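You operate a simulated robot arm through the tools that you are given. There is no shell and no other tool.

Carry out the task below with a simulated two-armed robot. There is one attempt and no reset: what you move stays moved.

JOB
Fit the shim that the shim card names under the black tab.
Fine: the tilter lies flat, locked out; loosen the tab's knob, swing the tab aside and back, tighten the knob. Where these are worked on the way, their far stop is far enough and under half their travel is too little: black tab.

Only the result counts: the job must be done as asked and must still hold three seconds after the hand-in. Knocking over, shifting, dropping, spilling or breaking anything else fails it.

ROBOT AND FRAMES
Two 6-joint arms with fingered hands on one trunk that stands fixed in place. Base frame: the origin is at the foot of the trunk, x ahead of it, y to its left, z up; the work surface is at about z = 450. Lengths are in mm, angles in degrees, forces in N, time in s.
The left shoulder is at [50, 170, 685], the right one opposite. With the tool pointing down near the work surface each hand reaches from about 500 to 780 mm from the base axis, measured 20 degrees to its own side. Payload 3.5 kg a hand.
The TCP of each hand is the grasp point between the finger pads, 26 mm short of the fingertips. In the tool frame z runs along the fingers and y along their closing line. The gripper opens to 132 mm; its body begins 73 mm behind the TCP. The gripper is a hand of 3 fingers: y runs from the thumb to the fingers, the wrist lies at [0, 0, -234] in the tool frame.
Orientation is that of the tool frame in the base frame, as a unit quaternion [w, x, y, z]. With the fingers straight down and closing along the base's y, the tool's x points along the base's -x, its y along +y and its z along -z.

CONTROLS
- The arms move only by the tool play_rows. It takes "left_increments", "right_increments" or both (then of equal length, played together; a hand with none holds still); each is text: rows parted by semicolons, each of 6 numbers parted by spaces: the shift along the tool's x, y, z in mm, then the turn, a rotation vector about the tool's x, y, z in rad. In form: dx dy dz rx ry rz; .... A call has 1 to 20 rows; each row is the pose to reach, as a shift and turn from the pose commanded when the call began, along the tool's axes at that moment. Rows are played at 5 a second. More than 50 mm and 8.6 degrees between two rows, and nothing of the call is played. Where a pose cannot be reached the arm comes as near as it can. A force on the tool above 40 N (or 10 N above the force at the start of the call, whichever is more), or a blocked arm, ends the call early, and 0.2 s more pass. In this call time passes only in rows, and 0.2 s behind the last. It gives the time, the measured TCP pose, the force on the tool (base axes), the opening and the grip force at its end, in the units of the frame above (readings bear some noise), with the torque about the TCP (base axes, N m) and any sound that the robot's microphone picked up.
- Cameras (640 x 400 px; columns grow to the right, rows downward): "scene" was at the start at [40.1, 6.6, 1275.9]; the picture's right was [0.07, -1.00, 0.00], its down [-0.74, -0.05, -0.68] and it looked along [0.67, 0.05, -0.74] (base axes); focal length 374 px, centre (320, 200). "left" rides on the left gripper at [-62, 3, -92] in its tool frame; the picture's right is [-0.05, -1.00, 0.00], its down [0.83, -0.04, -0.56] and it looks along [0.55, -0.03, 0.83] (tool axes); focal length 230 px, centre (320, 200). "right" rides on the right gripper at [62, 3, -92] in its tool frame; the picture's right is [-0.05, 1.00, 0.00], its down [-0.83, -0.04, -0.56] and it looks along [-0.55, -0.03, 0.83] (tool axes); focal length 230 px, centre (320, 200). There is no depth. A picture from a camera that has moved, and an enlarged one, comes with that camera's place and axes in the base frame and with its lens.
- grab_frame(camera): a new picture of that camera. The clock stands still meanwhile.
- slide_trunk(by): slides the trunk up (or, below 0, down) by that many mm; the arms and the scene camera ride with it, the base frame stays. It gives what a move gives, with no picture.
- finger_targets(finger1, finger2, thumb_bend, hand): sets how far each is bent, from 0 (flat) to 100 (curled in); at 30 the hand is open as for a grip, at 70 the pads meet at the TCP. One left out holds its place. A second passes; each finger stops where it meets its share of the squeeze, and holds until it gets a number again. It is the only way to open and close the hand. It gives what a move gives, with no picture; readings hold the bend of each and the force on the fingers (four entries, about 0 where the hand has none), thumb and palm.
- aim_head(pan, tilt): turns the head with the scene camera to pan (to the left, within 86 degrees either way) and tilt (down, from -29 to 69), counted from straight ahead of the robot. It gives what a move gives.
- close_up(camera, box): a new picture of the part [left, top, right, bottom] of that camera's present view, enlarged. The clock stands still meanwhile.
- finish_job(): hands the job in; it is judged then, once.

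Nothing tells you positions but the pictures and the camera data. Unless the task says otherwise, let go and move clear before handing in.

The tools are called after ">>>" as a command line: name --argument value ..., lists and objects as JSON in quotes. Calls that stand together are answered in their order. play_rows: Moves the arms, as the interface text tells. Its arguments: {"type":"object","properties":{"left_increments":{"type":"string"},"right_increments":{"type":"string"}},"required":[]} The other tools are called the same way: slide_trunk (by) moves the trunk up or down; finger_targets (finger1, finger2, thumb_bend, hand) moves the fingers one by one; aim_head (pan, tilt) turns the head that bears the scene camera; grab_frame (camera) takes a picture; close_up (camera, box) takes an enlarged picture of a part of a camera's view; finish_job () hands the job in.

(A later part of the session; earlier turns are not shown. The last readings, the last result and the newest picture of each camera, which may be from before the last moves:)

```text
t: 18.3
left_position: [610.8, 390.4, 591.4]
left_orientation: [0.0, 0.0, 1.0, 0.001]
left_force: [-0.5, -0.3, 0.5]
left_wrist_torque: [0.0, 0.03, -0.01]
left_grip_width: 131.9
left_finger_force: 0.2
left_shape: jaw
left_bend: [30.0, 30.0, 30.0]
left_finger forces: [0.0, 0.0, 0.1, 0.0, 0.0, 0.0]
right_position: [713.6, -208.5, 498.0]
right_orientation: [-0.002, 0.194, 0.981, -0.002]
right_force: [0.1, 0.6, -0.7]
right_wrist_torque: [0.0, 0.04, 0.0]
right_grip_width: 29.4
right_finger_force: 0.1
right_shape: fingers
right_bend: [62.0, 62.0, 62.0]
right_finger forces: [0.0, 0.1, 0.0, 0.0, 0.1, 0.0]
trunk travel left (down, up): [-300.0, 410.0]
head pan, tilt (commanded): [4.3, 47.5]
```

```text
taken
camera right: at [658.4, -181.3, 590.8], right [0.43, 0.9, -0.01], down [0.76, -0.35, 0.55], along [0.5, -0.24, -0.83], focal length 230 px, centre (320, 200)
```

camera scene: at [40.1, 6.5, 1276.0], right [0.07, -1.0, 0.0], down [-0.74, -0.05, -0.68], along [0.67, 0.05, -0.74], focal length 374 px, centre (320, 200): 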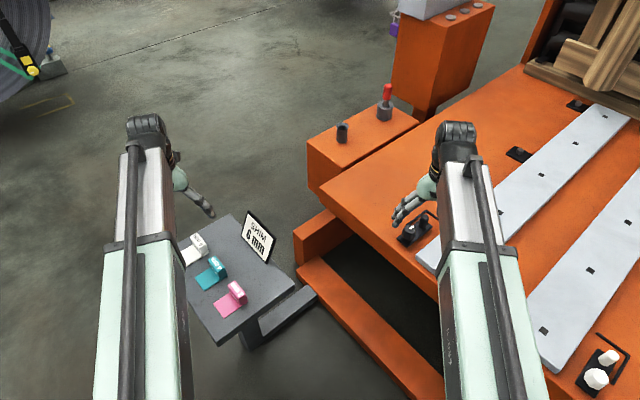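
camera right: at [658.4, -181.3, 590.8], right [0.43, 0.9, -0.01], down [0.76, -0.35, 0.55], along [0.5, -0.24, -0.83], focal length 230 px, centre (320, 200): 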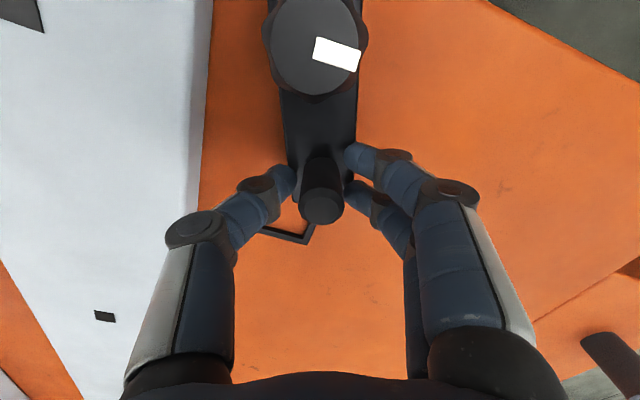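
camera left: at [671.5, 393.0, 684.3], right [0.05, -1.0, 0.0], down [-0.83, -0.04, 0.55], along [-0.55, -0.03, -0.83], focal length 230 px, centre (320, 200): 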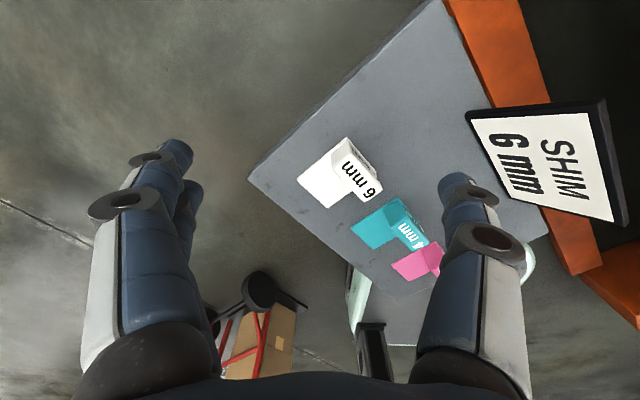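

The post is caged. I swing it counter-clockwise along the arc about the knob, about 40° first.

>>> play_rows --right_increments "0.2 7.4 0 0 0 -0.12; 1.3 14.7 0 0 0 -0.24; 3.3 21.8 0 0 0 -0.36; 6.1 28.6 0 0 0 -0.48; 9.7 35 0 0 0 -0.6; 14.1 41 0 0 0 -0.72; 14.1 41 0 0 0 -0.72"

>>> grab_frame --camera "right"

>>> close_up --camera "scene" --box '[370, 160, 490, 270]'

```text
t: 19.9
left_position: [609.3, 390.3, 591.2]
left_orientation: [0.0, 0.0, 1.0, 0.0]
left_force: [0.1, -0.5, -0.1]
left_wrist_torque: [0.0, 0.01, 0.02]
left_grip_width: 131.6
left_finger_force: 0.1
left_shape: jaw
left_bend: [30.0, 30.0, 30.0]
left_finger forces: [0.0, 0.0, 0.0, 0.0, 0.0, 0.1]
right_position: [717.7, -164.8, 497.4]
right_orientation: [-0.001, -0.166, 0.986, -0.001]
right_force: [7.5, -13.7, 0.6]
right_wrist_torque: [-0.3, -0.2, 0.21]
right_grip_width: 48.7
right_finger_force: 8.2
right_shape: fingers
right_bend: [62.0, 62.0, 56.0]
right_finger forces: [0.0, 0.0, 0.0, 0.1, 15.7, 0.0]
trunk travel left (down, up): [-300.0, 410.0]
head pan, tilt (commanded): [4.3, 47.5]
```

```text
taken
camera right: at [658.8, -181.1, 590.8], right [-0.28, 0.96, 0.0], down [0.8, 0.23, 0.55], along [0.53, 0.15, -0.83], focal length 230 px, centre (320, 200)
```

right: 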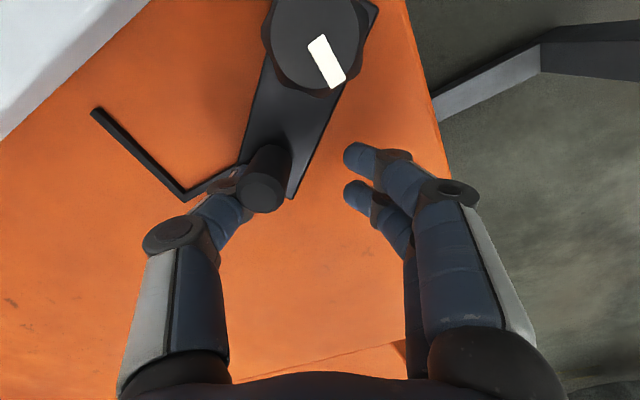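

```text
3.64 times, centred on (430, 215) of scene
camera zoom: at [40.4, 6.1, 1275.9], right [0.07, -1.0, 0.0], down [-0.74, -0.05, -0.68], along [0.67, 0.05, -0.74], focal length 1359 px, centre (-80, 146)
```

zoom: 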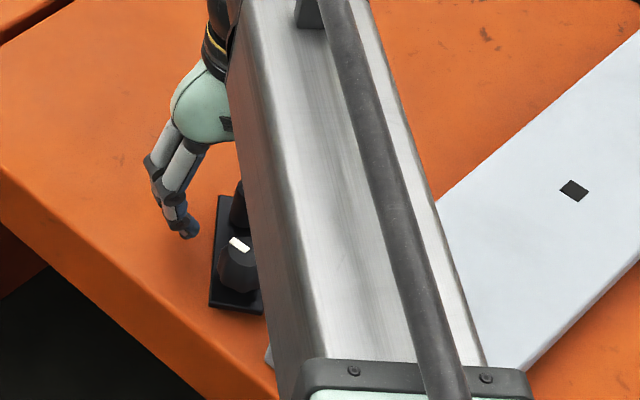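

The tab lags behind the thumb (about 37° swung so far, thumb pushing ~16 N). I hold for a moment to see whether it creeps on or is at a stop.

>>> play_rows --right_increments "0 0 0 0 0 0; 0 0 0 0 0 0; 0 0 0 0 0 0; 0 0 0 0 0 0; 0 0 0 0 0 0"

>>> grab_frame --camera "right"

```text
t: 21.1
left_position: [610.7, 390.3, 590.6]
left_orientation: [0.0, -0.001, 1.0, 0.0]
left_force: [0.2, 0.5, -0.7]
left_wrist_torque: [0.01, 0.02, -0.01]
left_grip_width: 131.9
left_finger_force: 0.0
left_shape: jaw
left_bend: [30.0, 30.0, 30.0]
left_finger forces: [0.0, 0.1, 0.0, 0.0, 0.1, 0.0]
right_position: [717.8, -165.6, 499.2]
right_orientation: [-0.001, -0.165, 0.986, -0.001]
right_force: [23.3, -4.1, 5.6]
right_wrist_torque: [-0.34, -0.64, 0.79]
right_grip_width: 46.4
right_finger_force: 12.4
right_shape: fingers
right_bend: [62.0, 62.0, 57.0]
right_finger forces: [0.1, 0.1, 0.1, 0.1, 24.7, 0.1]
trunk travel left (down, up): [-300.0, 410.0]
head pan, tilt (commanded): [4.3, 47.5]
```

```text
taken
camera right: at [658.6, -181.4, 590.9], right [-0.27, 0.96, 0.0], down [0.8, 0.23, 0.55], along [0.53, 0.15, -0.83], focal length 230 px, centre (320, 200)
```

right: 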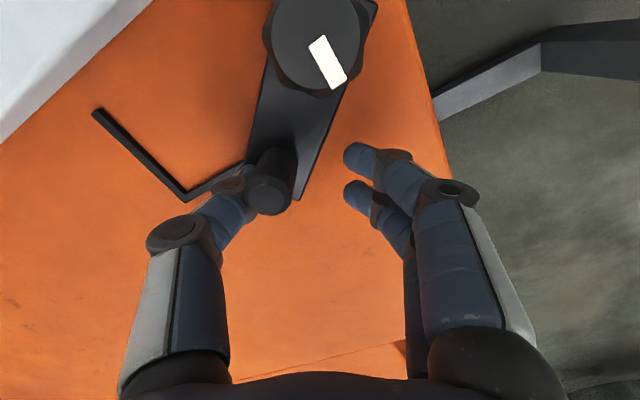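

The tab creeps only slowly – the knob is still dragging on it, so it needs loosening further. I release the post, rise, and go back over the knob with the hand turned so it can twist ~80° more without touching the post.

>>> finger_targets --hand "right" --finger1 54 --finger2 54 --thumb_bend 52

>>> play_rows --right_increments "0 0 -12 0 0 0; 0 0 -30 0 0 0; 0 0 -52 0 0 0; 0 0 -52 0 0 0"

>>> grab_frame --camera "right"

```text
t: 22.1
left_position: [609.9, 390.3, 592.1]
left_orientation: [-0.001, 0.0, 1.0, 0.0]
left_force: [0.5, 0.4, -0.2]
left_wrist_torque: [-0.02, -0.02, 0.02]
left_grip_width: 131.9
left_finger_force: 0.0
left_shape: jaw
left_bend: [30.0, 30.0, 30.0]
left_finger forces: [0.0, 0.0, 0.0, 0.0, 0.0, 0.0]
right_position: [715.8, -165.9, 498.2]
right_orientation: [-0.003, -0.163, 0.987, -0.001]
right_force: [6.6, -0.8, 15.1]
right_wrist_torque: [-0.68, -0.35, 0.18]
right_grip_width: 62.2
right_finger_force: 12.1
right_shape: fingers
right_bend: [54.0, 54.0, 51.0]
right_finger forces: [0.1, 0.0, 0.1, 0.0, 25.4, 0.1]
trunk travel left (down, up): [-300.0, 410.0]
head pan, tilt (commanded): [4.3, 47.5]
```

```text
t: 23.1
left_position: [609.4, 389.7, 591.0]
left_orientation: [0.0, 0.0, 1.0, 0.0]
left_force: [-0.2, 0.4, -1.0]
left_wrist_torque: [-0.01, 0.04, 0.01]
left_grip_width: 131.7
left_finger_force: 0.1
left_shape: jaw
left_bend: [30.0, 30.0, 30.0]
left_finger forces: [0.0, 0.0, 0.0, 0.1, 0.1, 0.0]
right_position: [715.5, -165.5, 547.1]
right_orientation: [-0.003, -0.164, 0.986, -0.001]
right_force: [-0.6, -0.5, -0.4]
right_wrist_torque: [0.02, 0.02, 0.0]
right_grip_width: 57.6
right_finger_force: 0.2
right_shape: fingers
right_bend: [54.0, 54.0, 52.0]
right_finger forces: [0.1, 0.0, 0.0, 0.1, 0.0, 0.0]
trunk travel left (down, up): [-300.0, 410.0]
head pan, tilt (commanded): [4.3, 47.5]
```

```text
taken
camera right: at [657.3, -181.1, 641.6], right [-0.27, 0.96, 0.0], down [0.8, 0.23, 0.55], along [0.53, 0.15, -0.84], focal length 230 px, centre (320, 200)
```

right: 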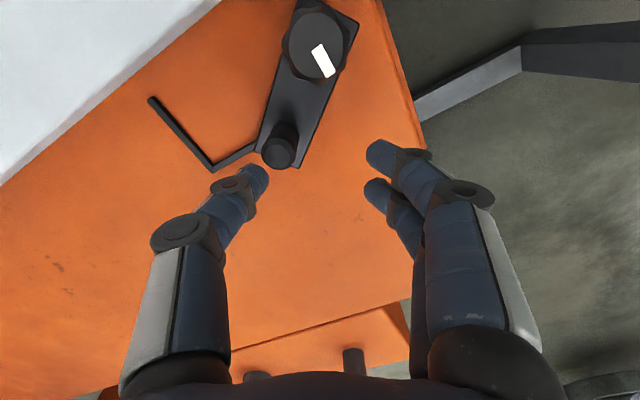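

Tab now sits at about −7° (swung ~37° of its travel). I move back over the knob with yaw ≈ −25°.

>>> play_rows --right_increments "8.8 0.1 0 0 0 0.109; 17.6 0.3 0 0 0 0.219; 26.4 0.4 0 0 0 0.328; 35.1 0.6 0 0 0 0.438; 43.9 0.7 0 0 0 0.547; 52.7 0.9 0 0 0 0.657; 61.5 1 0 0 0 0.766; 61.5 1 0 0 0 0.766"

>>> finger_targets --hand "right" --finger1 54 --finger2 54 --thumb_bend 56

>>> close_up --camera "right" --box '[200, 80, 440, 280]'

```text
t: 24.9
left_position: [609.9, 390.3, 591.9]
left_orientation: [0.0, 0.001, 1.0, 0.0]
left_force: [0.2, 0.1, 0.4]
left_wrist_torque: [-0.02, 0.05, 0.02]
left_grip_width: 132.0
left_finger_force: 0.0
left_shape: jaw
left_bend: [30.0, 30.0, 30.0]
left_finger forces: [0.0, 0.1, 0.0, 0.1, 0.1, 0.0]
right_position: [658.4, -183.5, 550.4]
right_orientation: [-0.003, 0.217, 0.976, -0.003]
right_force: [0.5, -0.3, 0.3]
right_wrist_torque: [-0.02, -0.02, -0.02]
right_grip_width: 57.7
right_finger_force: 0.0
right_shape: fingers
right_bend: [54.0, 54.0, 52.0]
right_finger forces: [0.0, 0.0, 0.0, 0.1, 0.0, 0.1]
trunk travel left (down, up): [-300.0, 410.0]
head pan, tilt (commanded): [4.3, 47.5]
```

```text
t: 25.9
left_position: [610.4, 389.0, 591.8]
left_orientation: [0.0, 0.0, 1.0, 0.0]
left_force: [0.5, 0.3, -0.3]
left_wrist_torque: [0.0, 0.0, 0.02]
left_grip_width: 132.0
left_finger_force: 0.1
left_shape: jaw
left_bend: [30.0, 30.0, 30.0]
left_finger forces: [0.1, 0.0, 0.0, 0.0, 0.1, 0.0]
right_position: [659.1, -183.7, 550.1]
right_orientation: [-0.002, 0.217, 0.976, -0.002]
right_force: [-0.4, 0.3, -0.6]
right_wrist_torque: [0.0, -0.02, 0.03]
right_grip_width: 51.1
right_finger_force: 0.0
right_shape: fingers
right_bend: [54.0, 54.0, 56.0]
right_finger forces: [0.0, 0.1, 0.0, 0.1, 0.0, 0.0]
trunk travel left (down, up): [-300.0, 410.0]
head pan, tilt (commanded): [4.3, 47.5]
```

```text
2.00 times, centred on (320, 180) of right
camera zoom: at [604.7, -154.0, 642.9], right [0.47, 0.88, -0.01], down [0.74, -0.39, 0.55], along [0.49, -0.26, -0.83], focal length 460 px, centre (320, 240)
```

zoom: 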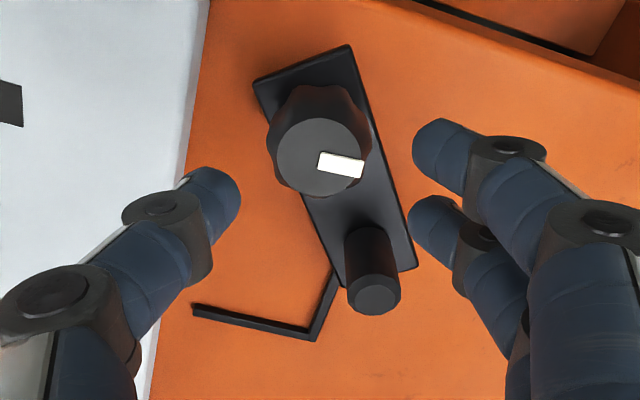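

Centred within ~1 mm. I descend and grip the knob again.

>>> play_rows --right_increments "1 -1 14 0 0 0; 1 -1 28 0 0 0; 1 -1 42 0 0 0; 1 -1 53 0 0 0; 1 -1 53 0 0 0"

>>> finger_targets --hand "right" --finger1 70 --finger2 70 --thumb_bend 70

>>> play_rows --right_increments "0 0 0 0 0 -0.1; 0 0 0 0 0 -0.2; 0 0 0 0 0 -0.3; 0 0 0 0 0 -0.4; 0 0 0 0 0 -0.5; 0 0 0 0 0 -0.6; 0 0 0 0 0 -0.7; 0 0 0 0 0 -0.7"

>>> grab_frame --camera "right"

```text
t: 27.1
left_position: [609.5, 390.1, 590.5]
left_orientation: [0.0, -0.001, 1.0, 0.0]
left_force: [-0.2, 0.7, -0.3]
left_wrist_torque: [-0.02, 0.0, -0.01]
left_grip_width: 131.8
left_finger_force: 0.0
left_shape: jaw
left_bend: [30.0, 30.0, 30.0]
left_finger forces: [0.0, 0.0, 0.0, 0.0, 0.1, 0.0]
right_position: [656.2, -184.0, 497.8]
right_orientation: [-0.002, 0.216, 0.976, -0.003]
right_force: [-0.4, 0.2, -1.4]
right_wrist_torque: [-0.03, 0.05, -0.01]
right_grip_width: 50.8
right_finger_force: 0.0
right_shape: fingers
right_bend: [54.0, 54.0, 56.0]
right_finger forces: [0.1, 0.0, 0.0, 0.0, 0.1, 0.0]
trunk travel left (down, up): [-300.0, 410.0]
head pan, tilt (commanded): [4.3, 47.5]
```

```text
t: 28.1
left_position: [610.0, 389.9, 591.5]
left_orientation: [0.0, -0.001, 1.0, 0.0]
left_force: [-0.2, -0.2, 0.0]
left_wrist_torque: [0.03, 0.01, -0.02]
left_grip_width: 132.0
left_finger_force: 0.1
left_shape: jaw
left_bend: [30.0, 30.0, 30.0]
left_finger forces: [0.0, 0.1, 0.0, 0.0, 0.0, 0.0]
right_position: [657.1, -182.7, 498.0]
right_orientation: [-0.003, 0.216, 0.976, -0.002]
right_force: [1.0, 1.4, -5.0]
right_wrist_torque: [0.14, -0.1, 0.06]
right_grip_width: 28.2
right_finger_force: 12.5
right_shape: fingers
right_bend: [63.0, 59.0, 65.0]
right_finger forces: [6.4, 6.6, 0.1, 0.1, 10.8, 0.0]
trunk travel left (down, up): [-300.0, 410.0]
head pan, tilt (commanded): [4.3, 47.5]
```

```text
t: 29.9
left_position: [610.1, 391.6, 590.8]
left_orientation: [0.0, 0.0, 1.0, 0.0]
left_force: [-0.1, -0.3, -0.4]
left_wrist_torque: [0.01, 0.0, -0.01]
left_grip_width: 131.8
left_finger_force: 0.1
left_shape: jaw
left_bend: [30.0, 30.0, 30.0]
left_finger forces: [0.0, 0.1, 0.0, 0.0, 0.0, 0.1]
right_position: [655.6, -184.6, 497.9]
right_orientation: [-0.004, -0.132, 0.991, -0.001]
right_force: [5.7, 0.9, -6.9]
right_wrist_torque: [-0.05, -0.14, -0.03]
right_grip_width: 27.8
right_finger_force: 11.4
right_shape: fingers
right_bend: [63.0, 62.0, 65.0]
right_finger forces: [4.2, 6.8, 0.0, 0.0, 11.4, 0.0]
trunk travel left (down, up): [-300.0, 410.0]
head pan, tilt (commanded): [4.3, 47.5]
```

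```text
taken
camera right: at [596.7, -197.0, 590.4], right [-0.21, 0.98, 0.0], down [0.82, 0.18, 0.55], along [0.54, 0.11, -0.84], focal length 230 px, centre (320, 200)
```

right: 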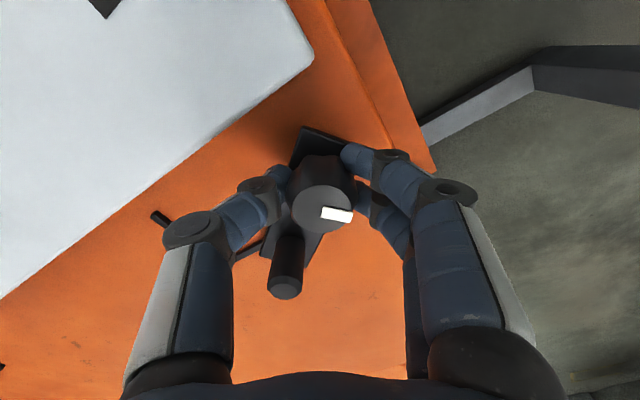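

The knob keeps turning freely (pointer now ~130° from start). I continue another ~38°.

>>> play_rows --right_increments "0 0 0 0 0 -0.1; 0 0 0 0 0 -0.2; 0 0 0 0 0 -0.3; 0 0 0 0 0 -0.4; 0 0 0 0 0 -0.5; 0 0 0 0 0 -0.6; 0 0 0 0 0 -0.66; 0 0 0 0 0 -0.66"

>>> grab_frame --camera "right"

```text
t: 31.7
left_position: [609.9, 389.5, 590.5]
left_orientation: [0.0, 0.0, 1.0, 0.0]
left_force: [-0.3, -0.1, -0.6]
left_wrist_torque: [-0.01, 0.0, -0.05]
left_grip_width: 132.0
left_finger_force: 0.2
left_shape: jaw
left_bend: [30.0, 30.0, 30.0]
left_finger forces: [0.0, 0.0, 0.0, 0.1, 0.1, 0.0]
right_position: [656.6, -184.4, 497.2]
right_orientation: [-0.004, -0.446, 0.895, 0.0]
right_force: [4.6, 1.3, -2.9]
right_wrist_torque: [-0.06, -0.2, -0.05]
right_grip_width: 28.0
right_finger_force: 13.4
right_shape: fingers
right_bend: [64.0, 63.0, 65.0]
right_finger forces: [4.5, 7.5, 0.1, 0.1, 15.2, 0.0]
trunk travel left (down, up): [-300.0, 410.0]
head pan, tilt (commanded): [4.3, 47.5]
```

```text
taken
camera right: at [617.4, -231.0, 590.3], right [-0.77, 0.64, 0.0], down [0.54, 0.64, 0.55], along [0.35, 0.42, -0.84], focal length 230 px, centre (320, 200)
```

right: 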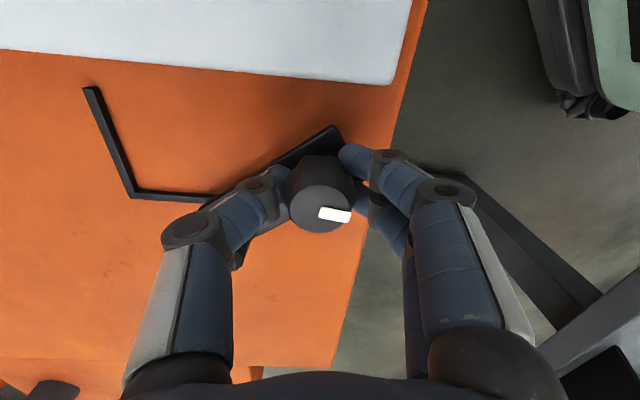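

The knob is now about 170° loosened. I release, lift and look at the tab.

>>> finger_targets --hand "right" --finger1 57 --finger2 57 --thumb_bend 59

>>> play_rows --right_increments "0 0 -10 0 0 0; 0 0 -25 0 0 0; 0 0 -45 0 0 0; 0 0 -60 0 0 0; 0 0 -60 0 0 0"

>>> grab_frame --camera "right"

>>> close_up --camera "scene" --box '[370, 160, 490, 270]'

```text
t: 32.7
left_position: [609.5, 390.2, 592.5]
left_orientation: [0.0, 0.001, 1.0, 0.0]
left_force: [0.6, 0.2, -0.9]
left_wrist_torque: [0.0, -0.02, 0.01]
left_grip_width: 131.9
left_finger_force: 0.0
left_shape: jaw
left_bend: [30.0, 30.0, 30.0]
left_finger forces: [0.0, 0.1, 0.1, 0.0, 0.1, 0.0]
right_position: [656.6, -184.3, 498.6]
right_orientation: [-0.004, -0.446, 0.895, -0.001]
right_force: [-0.3, -0.8, 9.6]
right_wrist_torque: [-0.17, -0.27, -0.05]
right_grip_width: 41.3
right_finger_force: 5.3
right_shape: fingers
right_bend: [56.0, 56.0, 60.0]
right_finger forces: [0.0, 0.1, 0.0, 0.0, 10.2, 0.0]
trunk travel left (down, up): [-300.0, 410.0]
head pan, tilt (commanded): [4.3, 47.5]
```

```text
t: 33.9
left_position: [609.3, 390.0, 591.8]
left_orientation: [0.0, 0.001, 1.0, 0.0]
left_force: [0.0, -0.4, -0.5]
left_wrist_torque: [-0.01, -0.02, 0.01]
left_grip_width: 131.6
left_finger_force: 0.1
left_shape: jaw
left_bend: [30.0, 30.0, 30.0]
left_finger forces: [0.1, 0.0, 0.0, 0.1, 0.0, 0.0]
right_position: [657.4, -183.8, 559.4]
right_orientation: [-0.004, -0.446, 0.895, 0.001]
right_force: [0.0, 0.2, 0.6]
right_wrist_torque: [0.01, 0.03, 0.0]
right_grip_width: 42.7
right_finger_force: 0.1
right_shape: fingers
right_bend: [56.0, 56.0, 59.0]
right_finger forces: [0.0, 0.1, 0.0, 0.0, 0.0, 0.0]
trunk travel left (down, up): [-300.0, 410.0]
head pan, tilt (commanded): [4.3, 47.5]
```

```text
taken
camera right: at [617.5, -230.8, 652.3], right [-0.77, 0.64, 0.0], down [0.54, 0.64, 0.55], along [0.35, 0.42, -0.84], focal length 230 px, centre (320, 200)
```

right: 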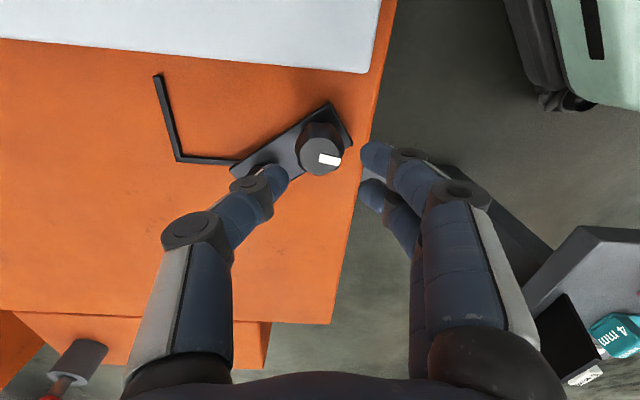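

```text
3.64 times, centred on (430, 215) of scene
camera zoom: at [40.1, 6.6, 1275.9], right [0.07, -1.0, 0.0], down [-0.74, -0.05, -0.68], along [0.67, 0.05, -0.74], focal length 1359 px, centre (-80, 146)
```

zoom: 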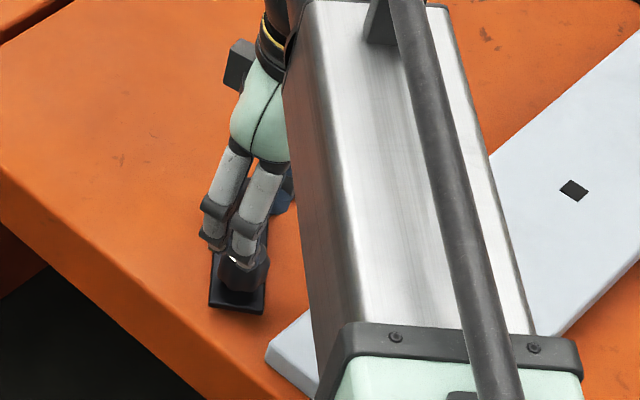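

The tab is at about −7°. I move over the post again, aligning the hand to the tab's direction, to swing it further.

>>> play_rows --right_increments "-3.5 -5.8 0 0 0 0.116; -6.9 -11.6 0 0 0 0.233; -10.4 -17.4 0 0 0 0.349; -13.9 -23.2 0 0 0 0.465; -17.3 -29 0 0 0 0.582; -20.8 -34.8 0 0 0 0.698; -24.3 -40.6 0 0 0 0.814; -27.7 -46.4 0 0 0 0.931; -31.2 -52.2 0 0 0 1.047; -31.2 -52.2 0 0 0 1.047"

>>> finger_targets --hand "right" --finger1 53 --finger2 53 --thumb_bend 53

>>> close_up --camera "right" --box '[200, 50, 440, 250]'

```text
t: 36.1
left_position: [609.6, 391.1, 591.1]
left_orientation: [0.001, -0.001, 1.0, 0.001]
left_force: [0.1, -0.2, 0.4]
left_wrist_torque: [0.0, -0.03, 0.01]
left_grip_width: 132.0
left_finger_force: 0.1
left_shape: jaw
left_bend: [30.0, 30.0, 30.0]
left_finger forces: [0.0, 0.0, 0.0, 0.0, 0.0, 0.1]
right_position: [716.9, -192.1, 556.1]
right_orientation: [-0.003, 0.063, 0.998, -0.002]
right_force: [0.4, -0.5, 0.7]
right_wrist_torque: [0.04, 0.01, -0.01]
right_grip_width: 42.7
right_finger_force: 0.0
right_shape: fingers
right_bend: [56.0, 56.0, 59.0]
right_finger forces: [0.0, 0.0, 0.0, 0.1, 0.0, 0.0]
trunk travel left (down, up): [-300.0, 410.0]
head pan, tilt (commanded): [4.3, 47.5]
```

```text
t: 37.1
left_position: [610.8, 389.7, 591.0]
left_orientation: [0.0, 0.001, 1.0, 0.0]
left_force: [-0.4, -0.2, -0.4]
left_wrist_torque: [0.0, 0.03, -0.03]
left_grip_width: 131.7
left_finger_force: 0.0
left_shape: jaw
left_bend: [30.0, 30.0, 30.0]
left_finger forces: [0.1, 0.0, 0.0, 0.1, 0.0, 0.0]
right_position: [717.8, -190.3, 556.8]
right_orientation: [-0.003, 0.062, 0.998, -0.002]
right_force: [0.4, 0.3, -0.1]
right_wrist_torque: [0.02, 0.0, 0.01]
right_grip_width: 57.2
right_finger_force: 0.0
right_shape: fingers
right_bend: [53.0, 53.0, 53.0]
right_finger forces: [0.1, 0.0, 0.0, 0.0, 0.0, 0.0]
trunk travel left (down, up): [-300.0, 410.0]
head pan, tilt (commanded): [4.3, 47.5]
```

```text
2.00 times, centred on (320, 150) of right
camera zoom: at [656.8, -179.3, 649.5], right [0.17, 0.98, 0.0], down [0.82, -0.14, 0.55], along [0.54, -0.1, -0.83], focal length 460 px, centre (320, 300)
```

zoom: 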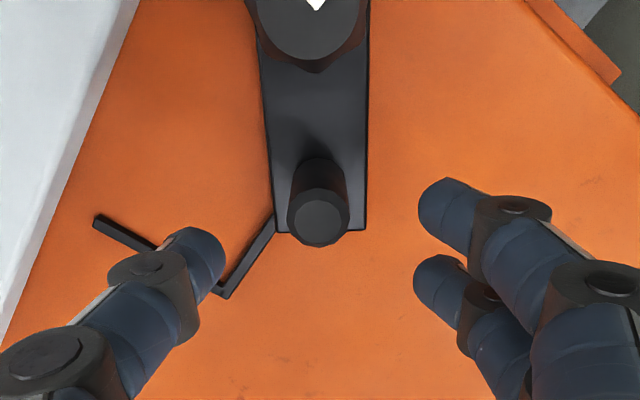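

The hand is centred over the post; I descend, close on it, and swing again along the arc.

>>> play_rows --right_increments "-1.3 -0.9 15 0 0 0; -1.3 -0.9 30 0 0 0; -1.3 -0.9 45 0 0 0; -1.3 -0.9 58 0 0 0; -1.3 -0.9 58 0 0 0"

>>> finger_targets --hand "right" --finger1 68 --finger2 68 --thumb_bend 68

>>> play_rows --right_increments "0.4 7.4 0 0 0 -0.12; 1.8 14.6 0 0 0 -0.24; 3.9 21.7 0 0 0 -0.36; 6.9 28.4 0 0 0 -0.48; 6.9 28.4 0 0 0 -0.48"

>>> grab_frame --camera "right"

```text
t: 38.3
left_position: [609.7, 390.2, 590.7]
left_orientation: [0.0, 0.001, 1.0, 0.0]
left_force: [0.2, -0.2, 0.9]
left_wrist_torque: [0.0, 0.0, -0.02]
left_grip_width: 132.0
left_finger_force: 0.0
left_shape: jaw
left_bend: [30.0, 30.0, 30.0]
left_finger forces: [0.0, 0.0, 0.0, 0.0, 0.1, 0.0]
right_position: [718.0, -192.4, 498.8]
right_orientation: [-0.003, 0.062, 0.998, -0.002]
right_force: [0.0, 0.0, -0.3]
right_wrist_torque: [0.02, -0.02, -0.01]
right_grip_width: 57.1
right_finger_force: 0.1
right_shape: fingers
right_bend: [53.0, 53.0, 53.0]
right_finger forces: [0.0, 0.0, 0.0, 0.0, 0.1, 0.0]
trunk travel left (down, up): [-300.0, 410.0]
head pan, tilt (commanded): [4.3, 47.5]
```

```text
t: 39.3
left_position: [609.2, 389.3, 591.9]
left_orientation: [0.0, 0.0, 1.0, 0.0]
left_force: [0.1, -0.2, 0.5]
left_wrist_torque: [-0.02, 0.0, 0.01]
left_grip_width: 131.8
left_finger_force: 0.1
left_shape: jaw
left_bend: [30.0, 30.0, 30.0]
left_finger forces: [0.1, 0.1, 0.0, 0.0, 0.0, 0.0]
right_position: [717.9, -192.2, 499.2]
right_orientation: [-0.002, 0.062, 0.998, -0.002]
right_force: [-0.4, -0.8, -2.9]
right_wrist_torque: [0.0, -0.01, 0.03]
right_grip_width: 17.8
right_finger_force: 3.1
right_shape: fingers
right_bend: [66.0, 65.0, 66.0]
right_finger forces: [1.1, 1.9, 0.1, 0.1, 3.3, 0.0]
trunk travel left (down, up): [-300.0, 410.0]
head pan, tilt (commanded): [4.3, 47.5]
```

```text
t: 40.5
left_position: [609.9, 389.7, 591.7]
left_orientation: [0.0, 0.0, 1.0, 0.0]
left_force: [-0.2, 0.1, 0.5]
left_wrist_torque: [0.01, -0.02, 0.01]
left_grip_width: 131.9
left_finger_force: 0.1
left_shape: jaw
left_bend: [30.0, 30.0, 30.0]
left_finger forces: [0.0, 0.0, 0.0, 0.0, 0.0, 0.1]
right_position: [714.1, -163.3, 499.4]
right_orientation: [-0.003, -0.178, 0.984, -0.001]
right_force: [0.6, -0.6, 0.2]
right_wrist_torque: [-0.04, -0.03, -0.02]
right_grip_width: 17.9
right_finger_force: 3.2
right_shape: fingers
right_bend: [67.0, 65.0, 66.0]
right_finger forces: [1.1, 1.9, 0.1, 0.0, 4.0, 0.0]
trunk travel left (down, up): [-300.0, 410.0]
head pan, tilt (commanded): [4.3, 47.5]
```

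```text
taken
camera right: at [656.2, -180.1, 592.3], right [-0.3, 0.95, 0.0], down [0.8, 0.25, 0.55], along [0.52, 0.16, -0.84], focal length 230 px, centre (320, 200)
```

right: 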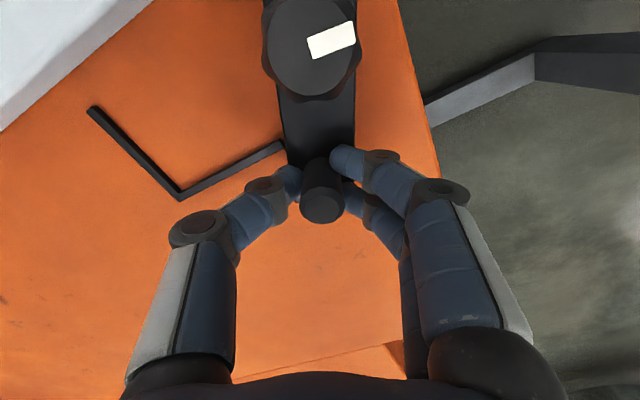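

The tab now swings freely with the hand (about 65° so far). I continue toward its far stop.

>>> play_rows --right_increments "0.4 7.4 0 0 0 -0.12; 1.8 14.6 0 0 0 -0.24; 3.9 21.7 0 0 0 -0.36; 6.9 28.4 0 0 0 -0.48; 10.7 34.7 0 0 0 -0.6; 10.7 34.7 0 0 0 -0.6"

>>> grab_frame --camera "right"

>>> close_up --camera "scene" --box '[370, 140, 490, 270]'

```text
t: 41.9
left_position: [610.1, 390.0, 591.2]
left_orientation: [0.0, 0.0, 1.0, -0.001]
left_force: [-0.1, -0.1, -0.8]
left_wrist_torque: [0.0, 0.02, -0.03]
left_grip_width: 132.0
left_finger_force: 0.1
left_shape: jaw
left_bend: [30.0, 30.0, 30.0]
left_finger forces: [0.1, 0.0, 0.0, 0.0, 0.0, 0.0]
right_position: [693.5, -136.0, 500.5]
right_orientation: [-0.003, -0.461, 0.888, -0.001]
right_force: [7.0, -13.1, 7.1]
right_wrist_torque: [-0.36, -0.23, -0.16]
right_grip_width: 23.9
right_finger_force: 7.5
right_shape: fingers
right_bend: [68.0, 68.0, 64.0]
right_finger forces: [0.0, 0.0, 0.0, 0.1, 14.4, 0.0]
trunk travel left (down, up): [-300.0, 410.0]
head pan, tilt (commanded): [4.3, 47.5]
```

```text
taken
camera right: at [655.2, -183.7, 593.3], right [-0.79, 0.62, 0.0], down [0.52, 0.66, 0.55], along [0.34, 0.43, -0.84], focal length 230 px, centre (320, 200)
```

right: 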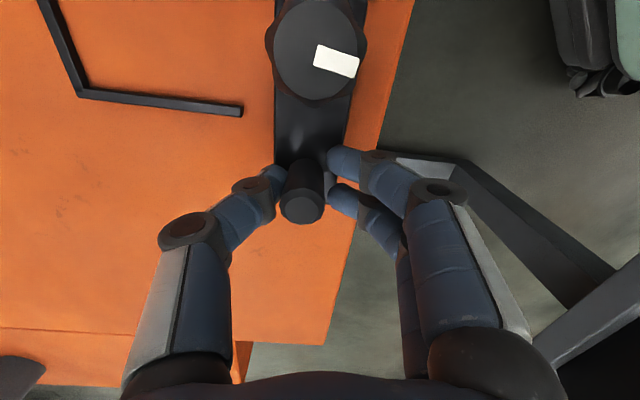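

```text
3.08 times, centred on (430, 205) of scene
camera zoom: at [40.0, 5.9, 1276.0], right [0.07, -1.0, 0.0], down [-0.74, -0.05, -0.68], along [0.67, 0.05, -0.74], focal length 1150 px, centre (-18, 185)
```

zoom: 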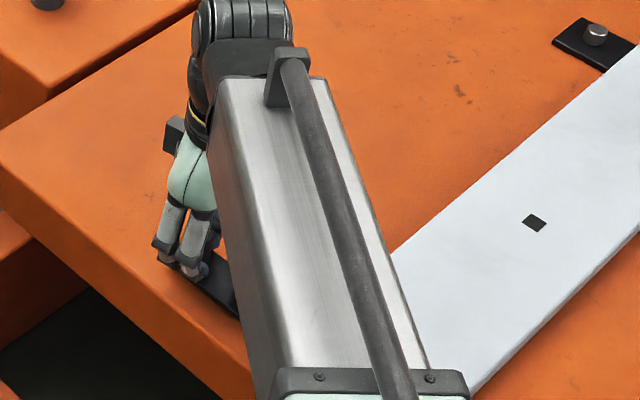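

The tab is at its far stop (about 90° swung, now pointing along the fence's short side, well clear of the seat). I release it and rise.

>>> finger_targets --hand "right" --finger1 60 --finger2 60 --thumb_bend 60

>>> play_rows --right_increments "0 1 -12 0 0 0; 0 1 -30 0 0 0; 0 1 -60 0 0 0; 0 1 -100 0 0 0; 0 1 -100 0 0 0"

>>> grab_frame --camera "right"

>>> grab_frame --camera "scene"

```text
t: 42.9
left_position: [610.4, 390.9, 592.4]
left_orientation: [0.0, 0.0, 1.0, 0.0]
left_force: [0.3, -0.5, -0.4]
left_wrist_torque: [0.0, 0.02, 0.02]
left_grip_width: 131.9
left_finger_force: 0.0
left_shape: jaw
left_bend: [30.0, 30.0, 30.0]
left_finger forces: [0.0, 0.1, 0.1, 0.0, 0.0, 0.1]
right_position: [691.8, -133.9, 497.8]
right_orientation: [-0.004, -0.459, 0.888, 0.0]
right_force: [1.7, -2.6, 0.8]
right_wrist_torque: [-0.04, -0.06, -0.01]
right_grip_width: 38.5
right_finger_force: 1.4
right_shape: fingers
right_bend: [60.0, 60.0, 59.0]
right_finger forces: [0.0, 0.0, 0.0, 0.0, 2.8, 0.1]
trunk travel left (down, up): [-300.0, 410.0]
head pan, tilt (commanded): [4.3, 47.5]
```

```text
t: 44.1
left_position: [609.0, 391.1, 590.3]
left_orientation: [0.001, -0.001, 1.0, 0.0]
left_force: [-0.3, 0.6, -0.6]
left_wrist_torque: [0.01, 0.01, 0.01]
left_grip_width: 131.8
left_finger_force: 0.0
left_shape: jaw
left_bend: [30.0, 30.0, 30.0]
left_finger forces: [0.0, 0.1, 0.1, 0.1, 0.0, 0.0]
right_position: [693.5, -133.0, 599.6]
right_orientation: [-0.004, -0.46, 0.888, 0.0]
right_force: [0.5, -0.5, 0.3]
right_wrist_torque: [0.01, -0.02, 0.01]
right_grip_width: 34.7
right_finger_force: 0.0
right_shape: fingers
right_bend: [60.0, 60.0, 60.0]
right_finger forces: [0.0, 0.0, 0.0, 0.1, 0.1, 0.1]
trunk travel left (down, up): [-300.0, 410.0]
head pan, tilt (commanded): [4.3, 47.5]
```

```text
taken
camera right: at [654.7, -180.4, 693.0], right [-0.79, 0.62, 0.0], down [0.52, 0.66, 0.55], along [0.34, 0.43, -0.84], focal length 230 px, centre (320, 200)
```

right: 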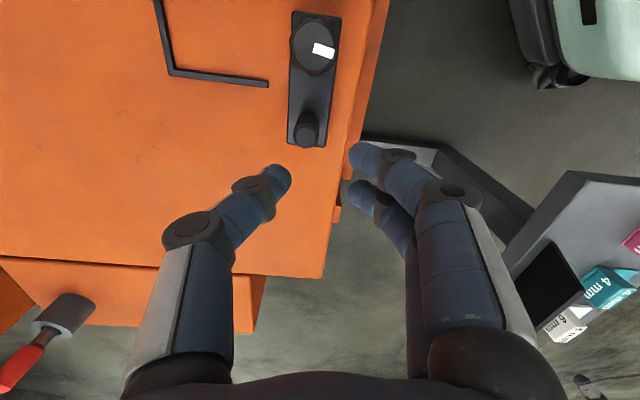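

```text
taken
camera scene: at [40.0, 6.6, 1275.9], right [0.07, -1.0, 0.0], down [-0.74, -0.05, -0.68], along [0.67, 0.05, -0.74], focal length 374 px, centre (320, 200)
```

scene: 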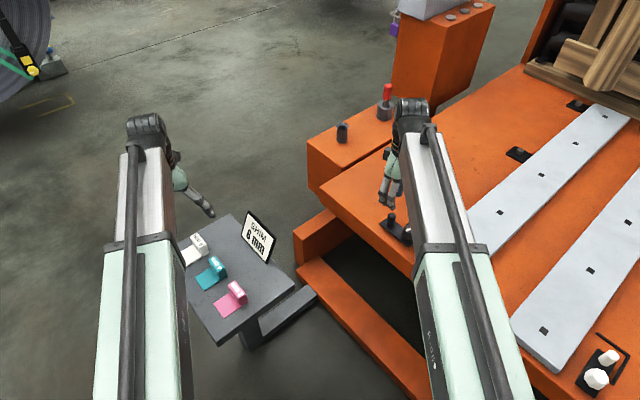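

The tab stays aside and the seat in the L-corner is free. The left arm isn't needed for reach (the right hand can fetch the shim with a leaned wrist, and the shim's yaw already matches), so I first retract the left hand up and out of the way and raise the right hand.

>>> play_rows --left_increments "0 0 -45 0 0 0; 0 0 -90 0 0 0; 0 0 -135 0 0 0; 0 0 -180 0 0 0; 0 10 -225 0 0 0; 20 45 -245 0 0 0; 45 80 -255 0 0 0; 70 115 -260 0 0 0; 100 150 -260 0 0 0; 130 180 -260 0 0 0; 160 210 -260 0 0 0; 160 210 -260 0 0 0" --right_increments "0 0 -20 0 0 0; 0 0 -40 0 0 0; 0 0 -60 0 0 0; 0 0 -80 0 0 0; 0 0 -100 0 0 0; 0 0 -120 0 0 0; 0 0 -130 0 0 0.05; 0 0 -130 0 0 0.1; 0 0 -130 0 0 0.15; 0 0 -130 0 0 0.16; 0 0 -130 0 0 0.16; 0 0 -130 0 0 0.16"

>>> grab_frame --camera "scene"

```text
t: 46.7
left_position: [449.0, 599.0, 851.0]
left_orientation: [0.0, 0.0, 1.0, 0.0]
left_force: [0.3, 0.1, 0.5]
left_wrist_torque: [0.01, 0.01, 0.0]
left_grip_width: 131.9
left_finger_force: 0.1
left_shape: jaw
left_bend: [30.0, 30.0, 30.0]
left_finger forces: [0.1, 0.0, 0.0, 0.0, 0.1, 0.0]
right_position: [692.6, -133.2, 729.3]
right_orientation: [-0.003, -0.387, 0.922, -0.001]
right_force: [0.5, -0.6, 0.0]
right_wrist_torque: [0.01, 0.01, -0.03]
right_grip_width: 35.0
right_finger_force: 0.1
right_shape: fingers
right_bend: [60.0, 60.0, 60.0]
right_finger forces: [0.2, 0.0, 0.0, 0.0, 0.1, 0.0]
trunk travel left (down, up): [-300.0, 410.0]
head pan, tilt (commanded): [4.3, 47.5]
```

```text
taken
camera scene: at [40.0, 6.7, 1275.9], right [0.07, -1.0, 0.0], down [-0.74, -0.05, -0.68], along [0.67, 0.05, -0.74], focal length 374 px, centre (320, 200)
```

scene: 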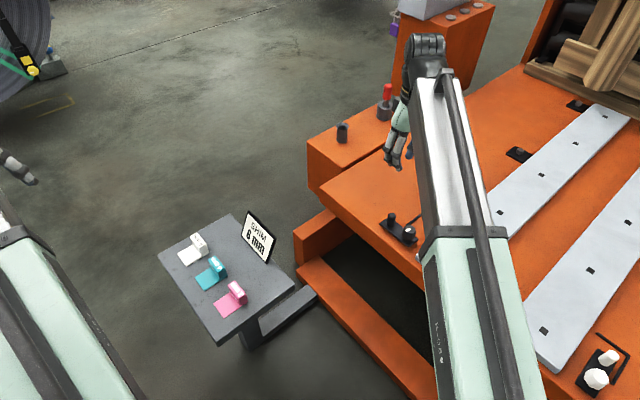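

The left arm is clear and the shim tray is visible. Now I carry the right hand across above the card (fingertips ≥ 630 mm high) to a point above the white 6 mm shim, leaning the wrist 25° on the way.

>>> play_rows --right_increments "-22.3 35.4 20 0 -0.036 0; -44.6 70.7 40 0 -0.073 0; -66.9 106.1 60 0 -0.109 0; -89.2 141.4 69 0 -0.145 0; -111.5 176.8 69 0 -0.182 0; -133.9 212.2 69 0 -0.218 0; -156.2 247.5 69 0 -0.254 0; -178.5 282.9 69 0 -0.291 0; -200.8 318.2 69 0 -0.327 0; -223.1 353.6 69 0 -0.363 0; -245.4 388.9 75 0 -0.4 0; -267.7 424.3 85 0 -0.436 0; -267.7 424.3 85 0 -0.436 0"

>>> finger_targets --hand "right" --finger1 52 --finger2 52 --thumb_bend 52

>>> grab_frame --camera "right"

>>> grab_frame --camera "scene"

```text
t: 49.5
left_position: [449.6, 598.9, 850.9]
left_orientation: [0.0, 0.0, 1.0, 0.0]
left_force: [0.9, -0.3, 0.5]
left_wrist_torque: [0.05, -0.01, -0.03]
left_grip_width: 132.0
left_finger_force: 0.0
left_shape: jaw
left_bend: [30.0, 30.0, 30.0]
left_finger forces: [0.0, 0.1, 0.0, 0.0, 0.1, 0.0]
right_position: [576.9, 355.2, 641.3]
right_orientation: [0.196, -0.378, 0.901, 0.083]
right_force: [0.3, -0.4, -0.5]
right_wrist_torque: [0.0, 0.0, -0.01]
right_grip_width: 34.7
right_finger_force: 0.1
right_shape: fingers
right_bend: [60.0, 60.0, 60.0]
right_finger forces: [0.0, 0.0, 0.0, 0.0, 0.2, 0.0]
trunk travel left (down, up): [-300.0, 410.0]
head pan, tilt (commanded): [4.3, 47.5]
```

```text
t: 50.5
left_position: [448.9, 600.4, 852.2]
left_orientation: [0.0, 0.0, 1.0, 0.0]
left_force: [-0.1, -0.7, -0.7]
left_wrist_torque: [-0.01, 0.0, -0.01]
left_grip_width: 132.0
left_finger_force: 0.0
left_shape: jaw
left_bend: [30.0, 30.0, 30.0]
left_finger forces: [0.0, 0.0, 0.0, 0.0, 0.1, 0.0]
right_position: [577.1, 354.6, 642.1]
right_orientation: [0.196, -0.379, 0.901, 0.083]
right_force: [-0.2, -0.6, 0.6]
right_wrist_torque: [0.0, -0.03, 0.01]
right_grip_width: 60.1
right_finger_force: 0.1
right_shape: fingers
right_bend: [52.0, 52.0, 52.0]
right_finger forces: [0.1, 0.0, 0.1, 0.0, 0.0, 0.0]
trunk travel left (down, up): [-300.0, 410.0]
head pan, tilt (commanded): [4.3, 47.5]
```

```text
taken
camera right: at [509.0, 290.2, 700.5], right [-0.68, 0.73, 0.02], down [0.4, 0.34, 0.85], along [0.61, 0.59, -0.53], focal length 230 px, centre (320, 200)
```

right: 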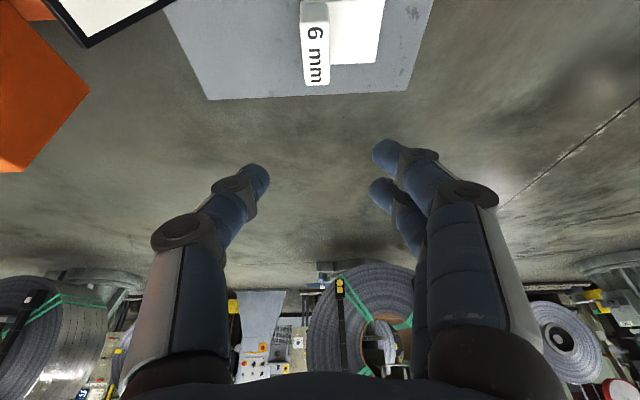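

```text
taken
camera scene: at [40.1, 6.7, 1275.9], right [0.07, -1.0, 0.0], down [-0.74, -0.05, -0.68], along [0.67, 0.05, -0.74], focal length 374 px, centre (320, 200)
```

scene: 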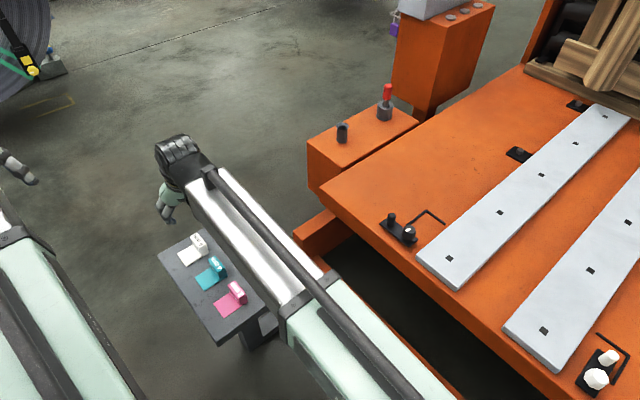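

The leaned pose is reached exactly and the block lies just ahead below. I lower 75 mm and look again for precise alignment.

>>> play_rows --right_increments "10.4 0 22.7 0 0 0; 20.8 0 45.5 0 0 0; 31.2 0 68.2 0 0 0; 31.2 0 68.2 0 0 0"

>>> grab_frame --camera "right"

>>> close_up --camera "right" --box '[250, 40, 410, 160]'

>>> close_up --camera "scene" --box '[140, 190, 260, 300]'

```text
t: 51.5
left_position: [450.1, 599.3, 852.8]
left_orientation: [0.0, 0.0, 1.0, 0.001]
left_force: [0.0, -0.8, 0.2]
left_wrist_torque: [0.02, -0.01, -0.02]
left_grip_width: 131.9
left_finger_force: 0.1
left_shape: jaw
left_bend: [30.0, 30.0, 30.0]
left_finger forces: [0.0, 0.0, 0.1, 0.0, 0.0, 0.0]
right_position: [577.3, 355.4, 566.1]
right_orientation: [0.196, -0.378, 0.901, 0.083]
right_force: [0.4, 0.6, 0.9]
right_wrist_torque: [0.02, 0.01, -0.03]
right_grip_width: 60.5
right_finger_force: 0.1
right_shape: fingers
right_bend: [52.0, 52.0, 52.0]
right_finger forces: [0.0, 0.0, 0.0, 0.1, 0.1, 0.0]
trunk travel left (down, up): [-300.0, 410.0]
head pan, tilt (commanded): [4.3, 47.5]
```

```text
taken
camera right: at [509.1, 290.2, 625.7], right [-0.68, 0.73, 0.02], down [0.4, 0.34, 0.85], along [0.61, 0.59, -0.53], focal length 230 px, centre (320, 200)
```

right: 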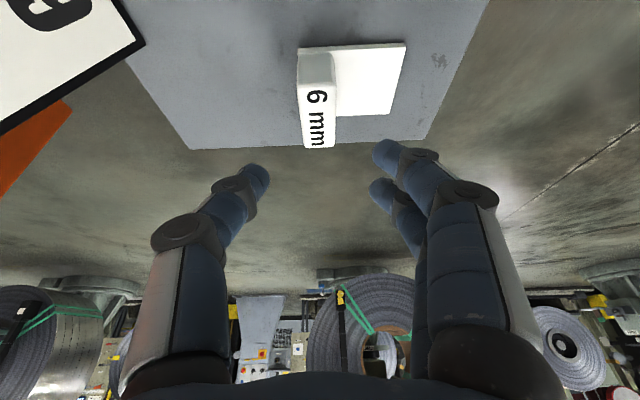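

```text
3.33 times, centred on (330, 100) of right
camera zoom: at [509.1, 290.2, 625.7], right [-0.68, 0.73, 0.02], down [0.4, 0.34, 0.85], along [0.61, 0.59, -0.53], focal length 767 px, centre (287, 533)
```

zoom: 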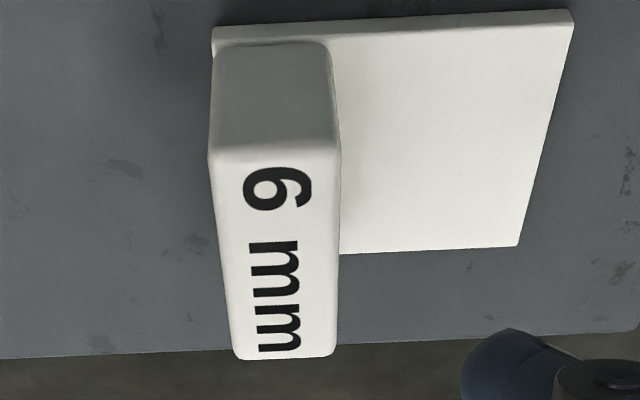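

```text
3.64 times, centred on (200, 245) of scene
camera zoom: at [40.1, 6.7, 1275.9], right [0.07, -1.0, 0.0], down [-0.74, -0.05, -0.68], along [0.67, 0.05, -0.74], focal length 1359 px, centre (756, 36)
```

zoom: 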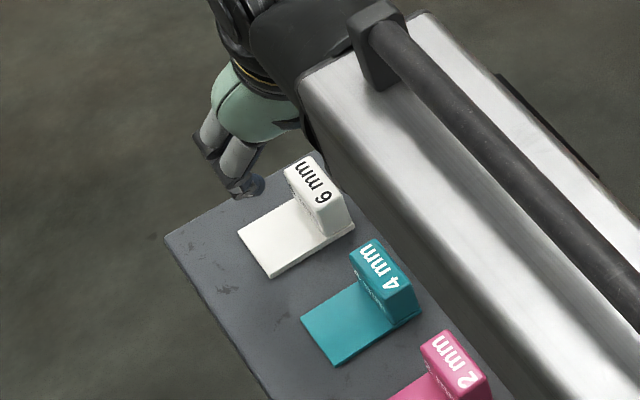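

The block (top ≈ z 500, about 50 × 23 mm) is aligned in closing direction within 1 mm and 8 mm further along its width. I narrow the fingers and lower until the tips just straddle the block.

>>> finger_targets --hand "right" --finger1 58 --finger2 58 --thumb_bend 58

>>> play_rows --right_increments "-2 -0.4 15 0 0 0; 4 -0.4 28 0 0 0; 11 -0.4 42 0 0 0; 15.6 -0.4 52.2 0 0 0; 15.6 -0.4 52.2 0 0 0"

>>> grab_frame --camera "right"

>>> close_up --camera "scene" --box '[140, 190, 240, 280]'

```text
t: 52.5
left_position: [449.5, 599.8, 852.1]
left_orientation: [0.0, -0.001, 1.0, 0.0]
left_force: [-0.8, -0.4, -1.0]
left_wrist_torque: [0.0, 0.01, -0.03]
left_grip_width: 131.9
left_finger_force: 0.1
left_shape: jaw
left_bend: [30.0, 30.0, 30.0]
left_finger forces: [0.0, 0.0, 0.0, 0.0, 0.1, 0.0]
right_position: [576.9, 354.8, 567.2]
right_orientation: [0.197, -0.379, 0.901, 0.083]
right_force: [0.2, -0.6, 0.1]
right_wrist_torque: [0.03, -0.04, -0.03]
right_grip_width: 45.6
right_finger_force: 0.1
right_shape: fingers
right_bend: [57.0, 57.0, 57.0]
right_finger forces: [0.0, 0.0, 0.0, 0.1, 0.0, 0.0]
trunk travel left (down, up): [-300.0, 410.0]
head pan, tilt (commanded): [4.3, 47.5]
```

```text
t: 53.7
left_position: [450.1, 599.0, 850.7]
left_orientation: [0.0, 0.0, 1.0, 0.001]
left_force: [0.0, -0.6, -0.7]
left_wrist_torque: [0.01, 0.01, 0.01]
left_grip_width: 132.0
left_finger_force: 0.0
left_shape: jaw
left_bend: [30.0, 30.0, 30.0]
left_finger forces: [0.1, 0.0, 0.1, 0.1, 0.0, 0.0]
right_position: [581.0, 360.3, 513.3]
right_orientation: [0.196, -0.378, 0.901, 0.083]
right_force: [0.0, -0.6, 0.2]
right_wrist_torque: [-0.02, 0.01, -0.03]
right_grip_width: 45.0
right_finger_force: 0.0
right_shape: fingers
right_bend: [57.0, 57.0, 57.0]
right_finger forces: [0.0, 0.0, 0.0, 0.1, 0.0, 0.0]
trunk travel left (down, up): [-300.0, 410.0]
head pan, tilt (commanded): [4.3, 47.5]
```

```text
taken
camera right: at [513.4, 295.9, 572.0], right [-0.68, 0.73, 0.02], down [0.4, 0.34, 0.85], along [0.61, 0.59, -0.53], focal length 230 px, centre (320, 200)
```

right: 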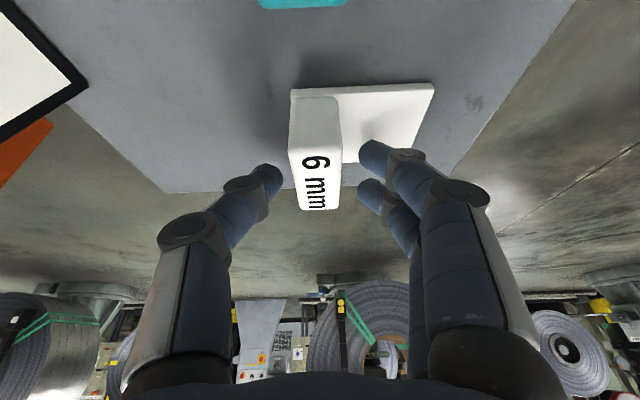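

```text
4.44 times, centred on (190, 235) of scene
camera zoom: at [40.1, 6.7, 1275.9], right [0.07, -1.0, 0.0], down [-0.74, -0.05, -0.68], along [0.67, 0.05, -0.74], focal length 1661 px, centre (898, 44)
```

zoom: 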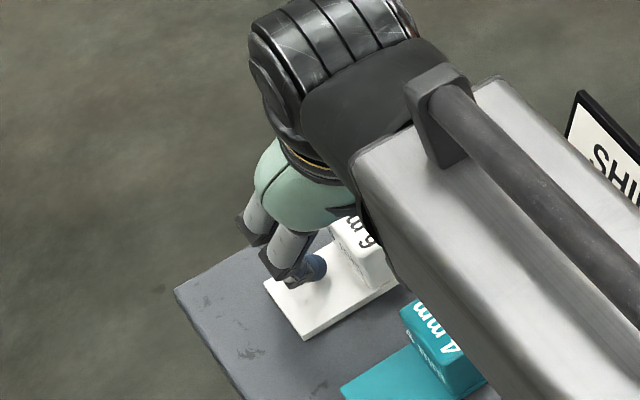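

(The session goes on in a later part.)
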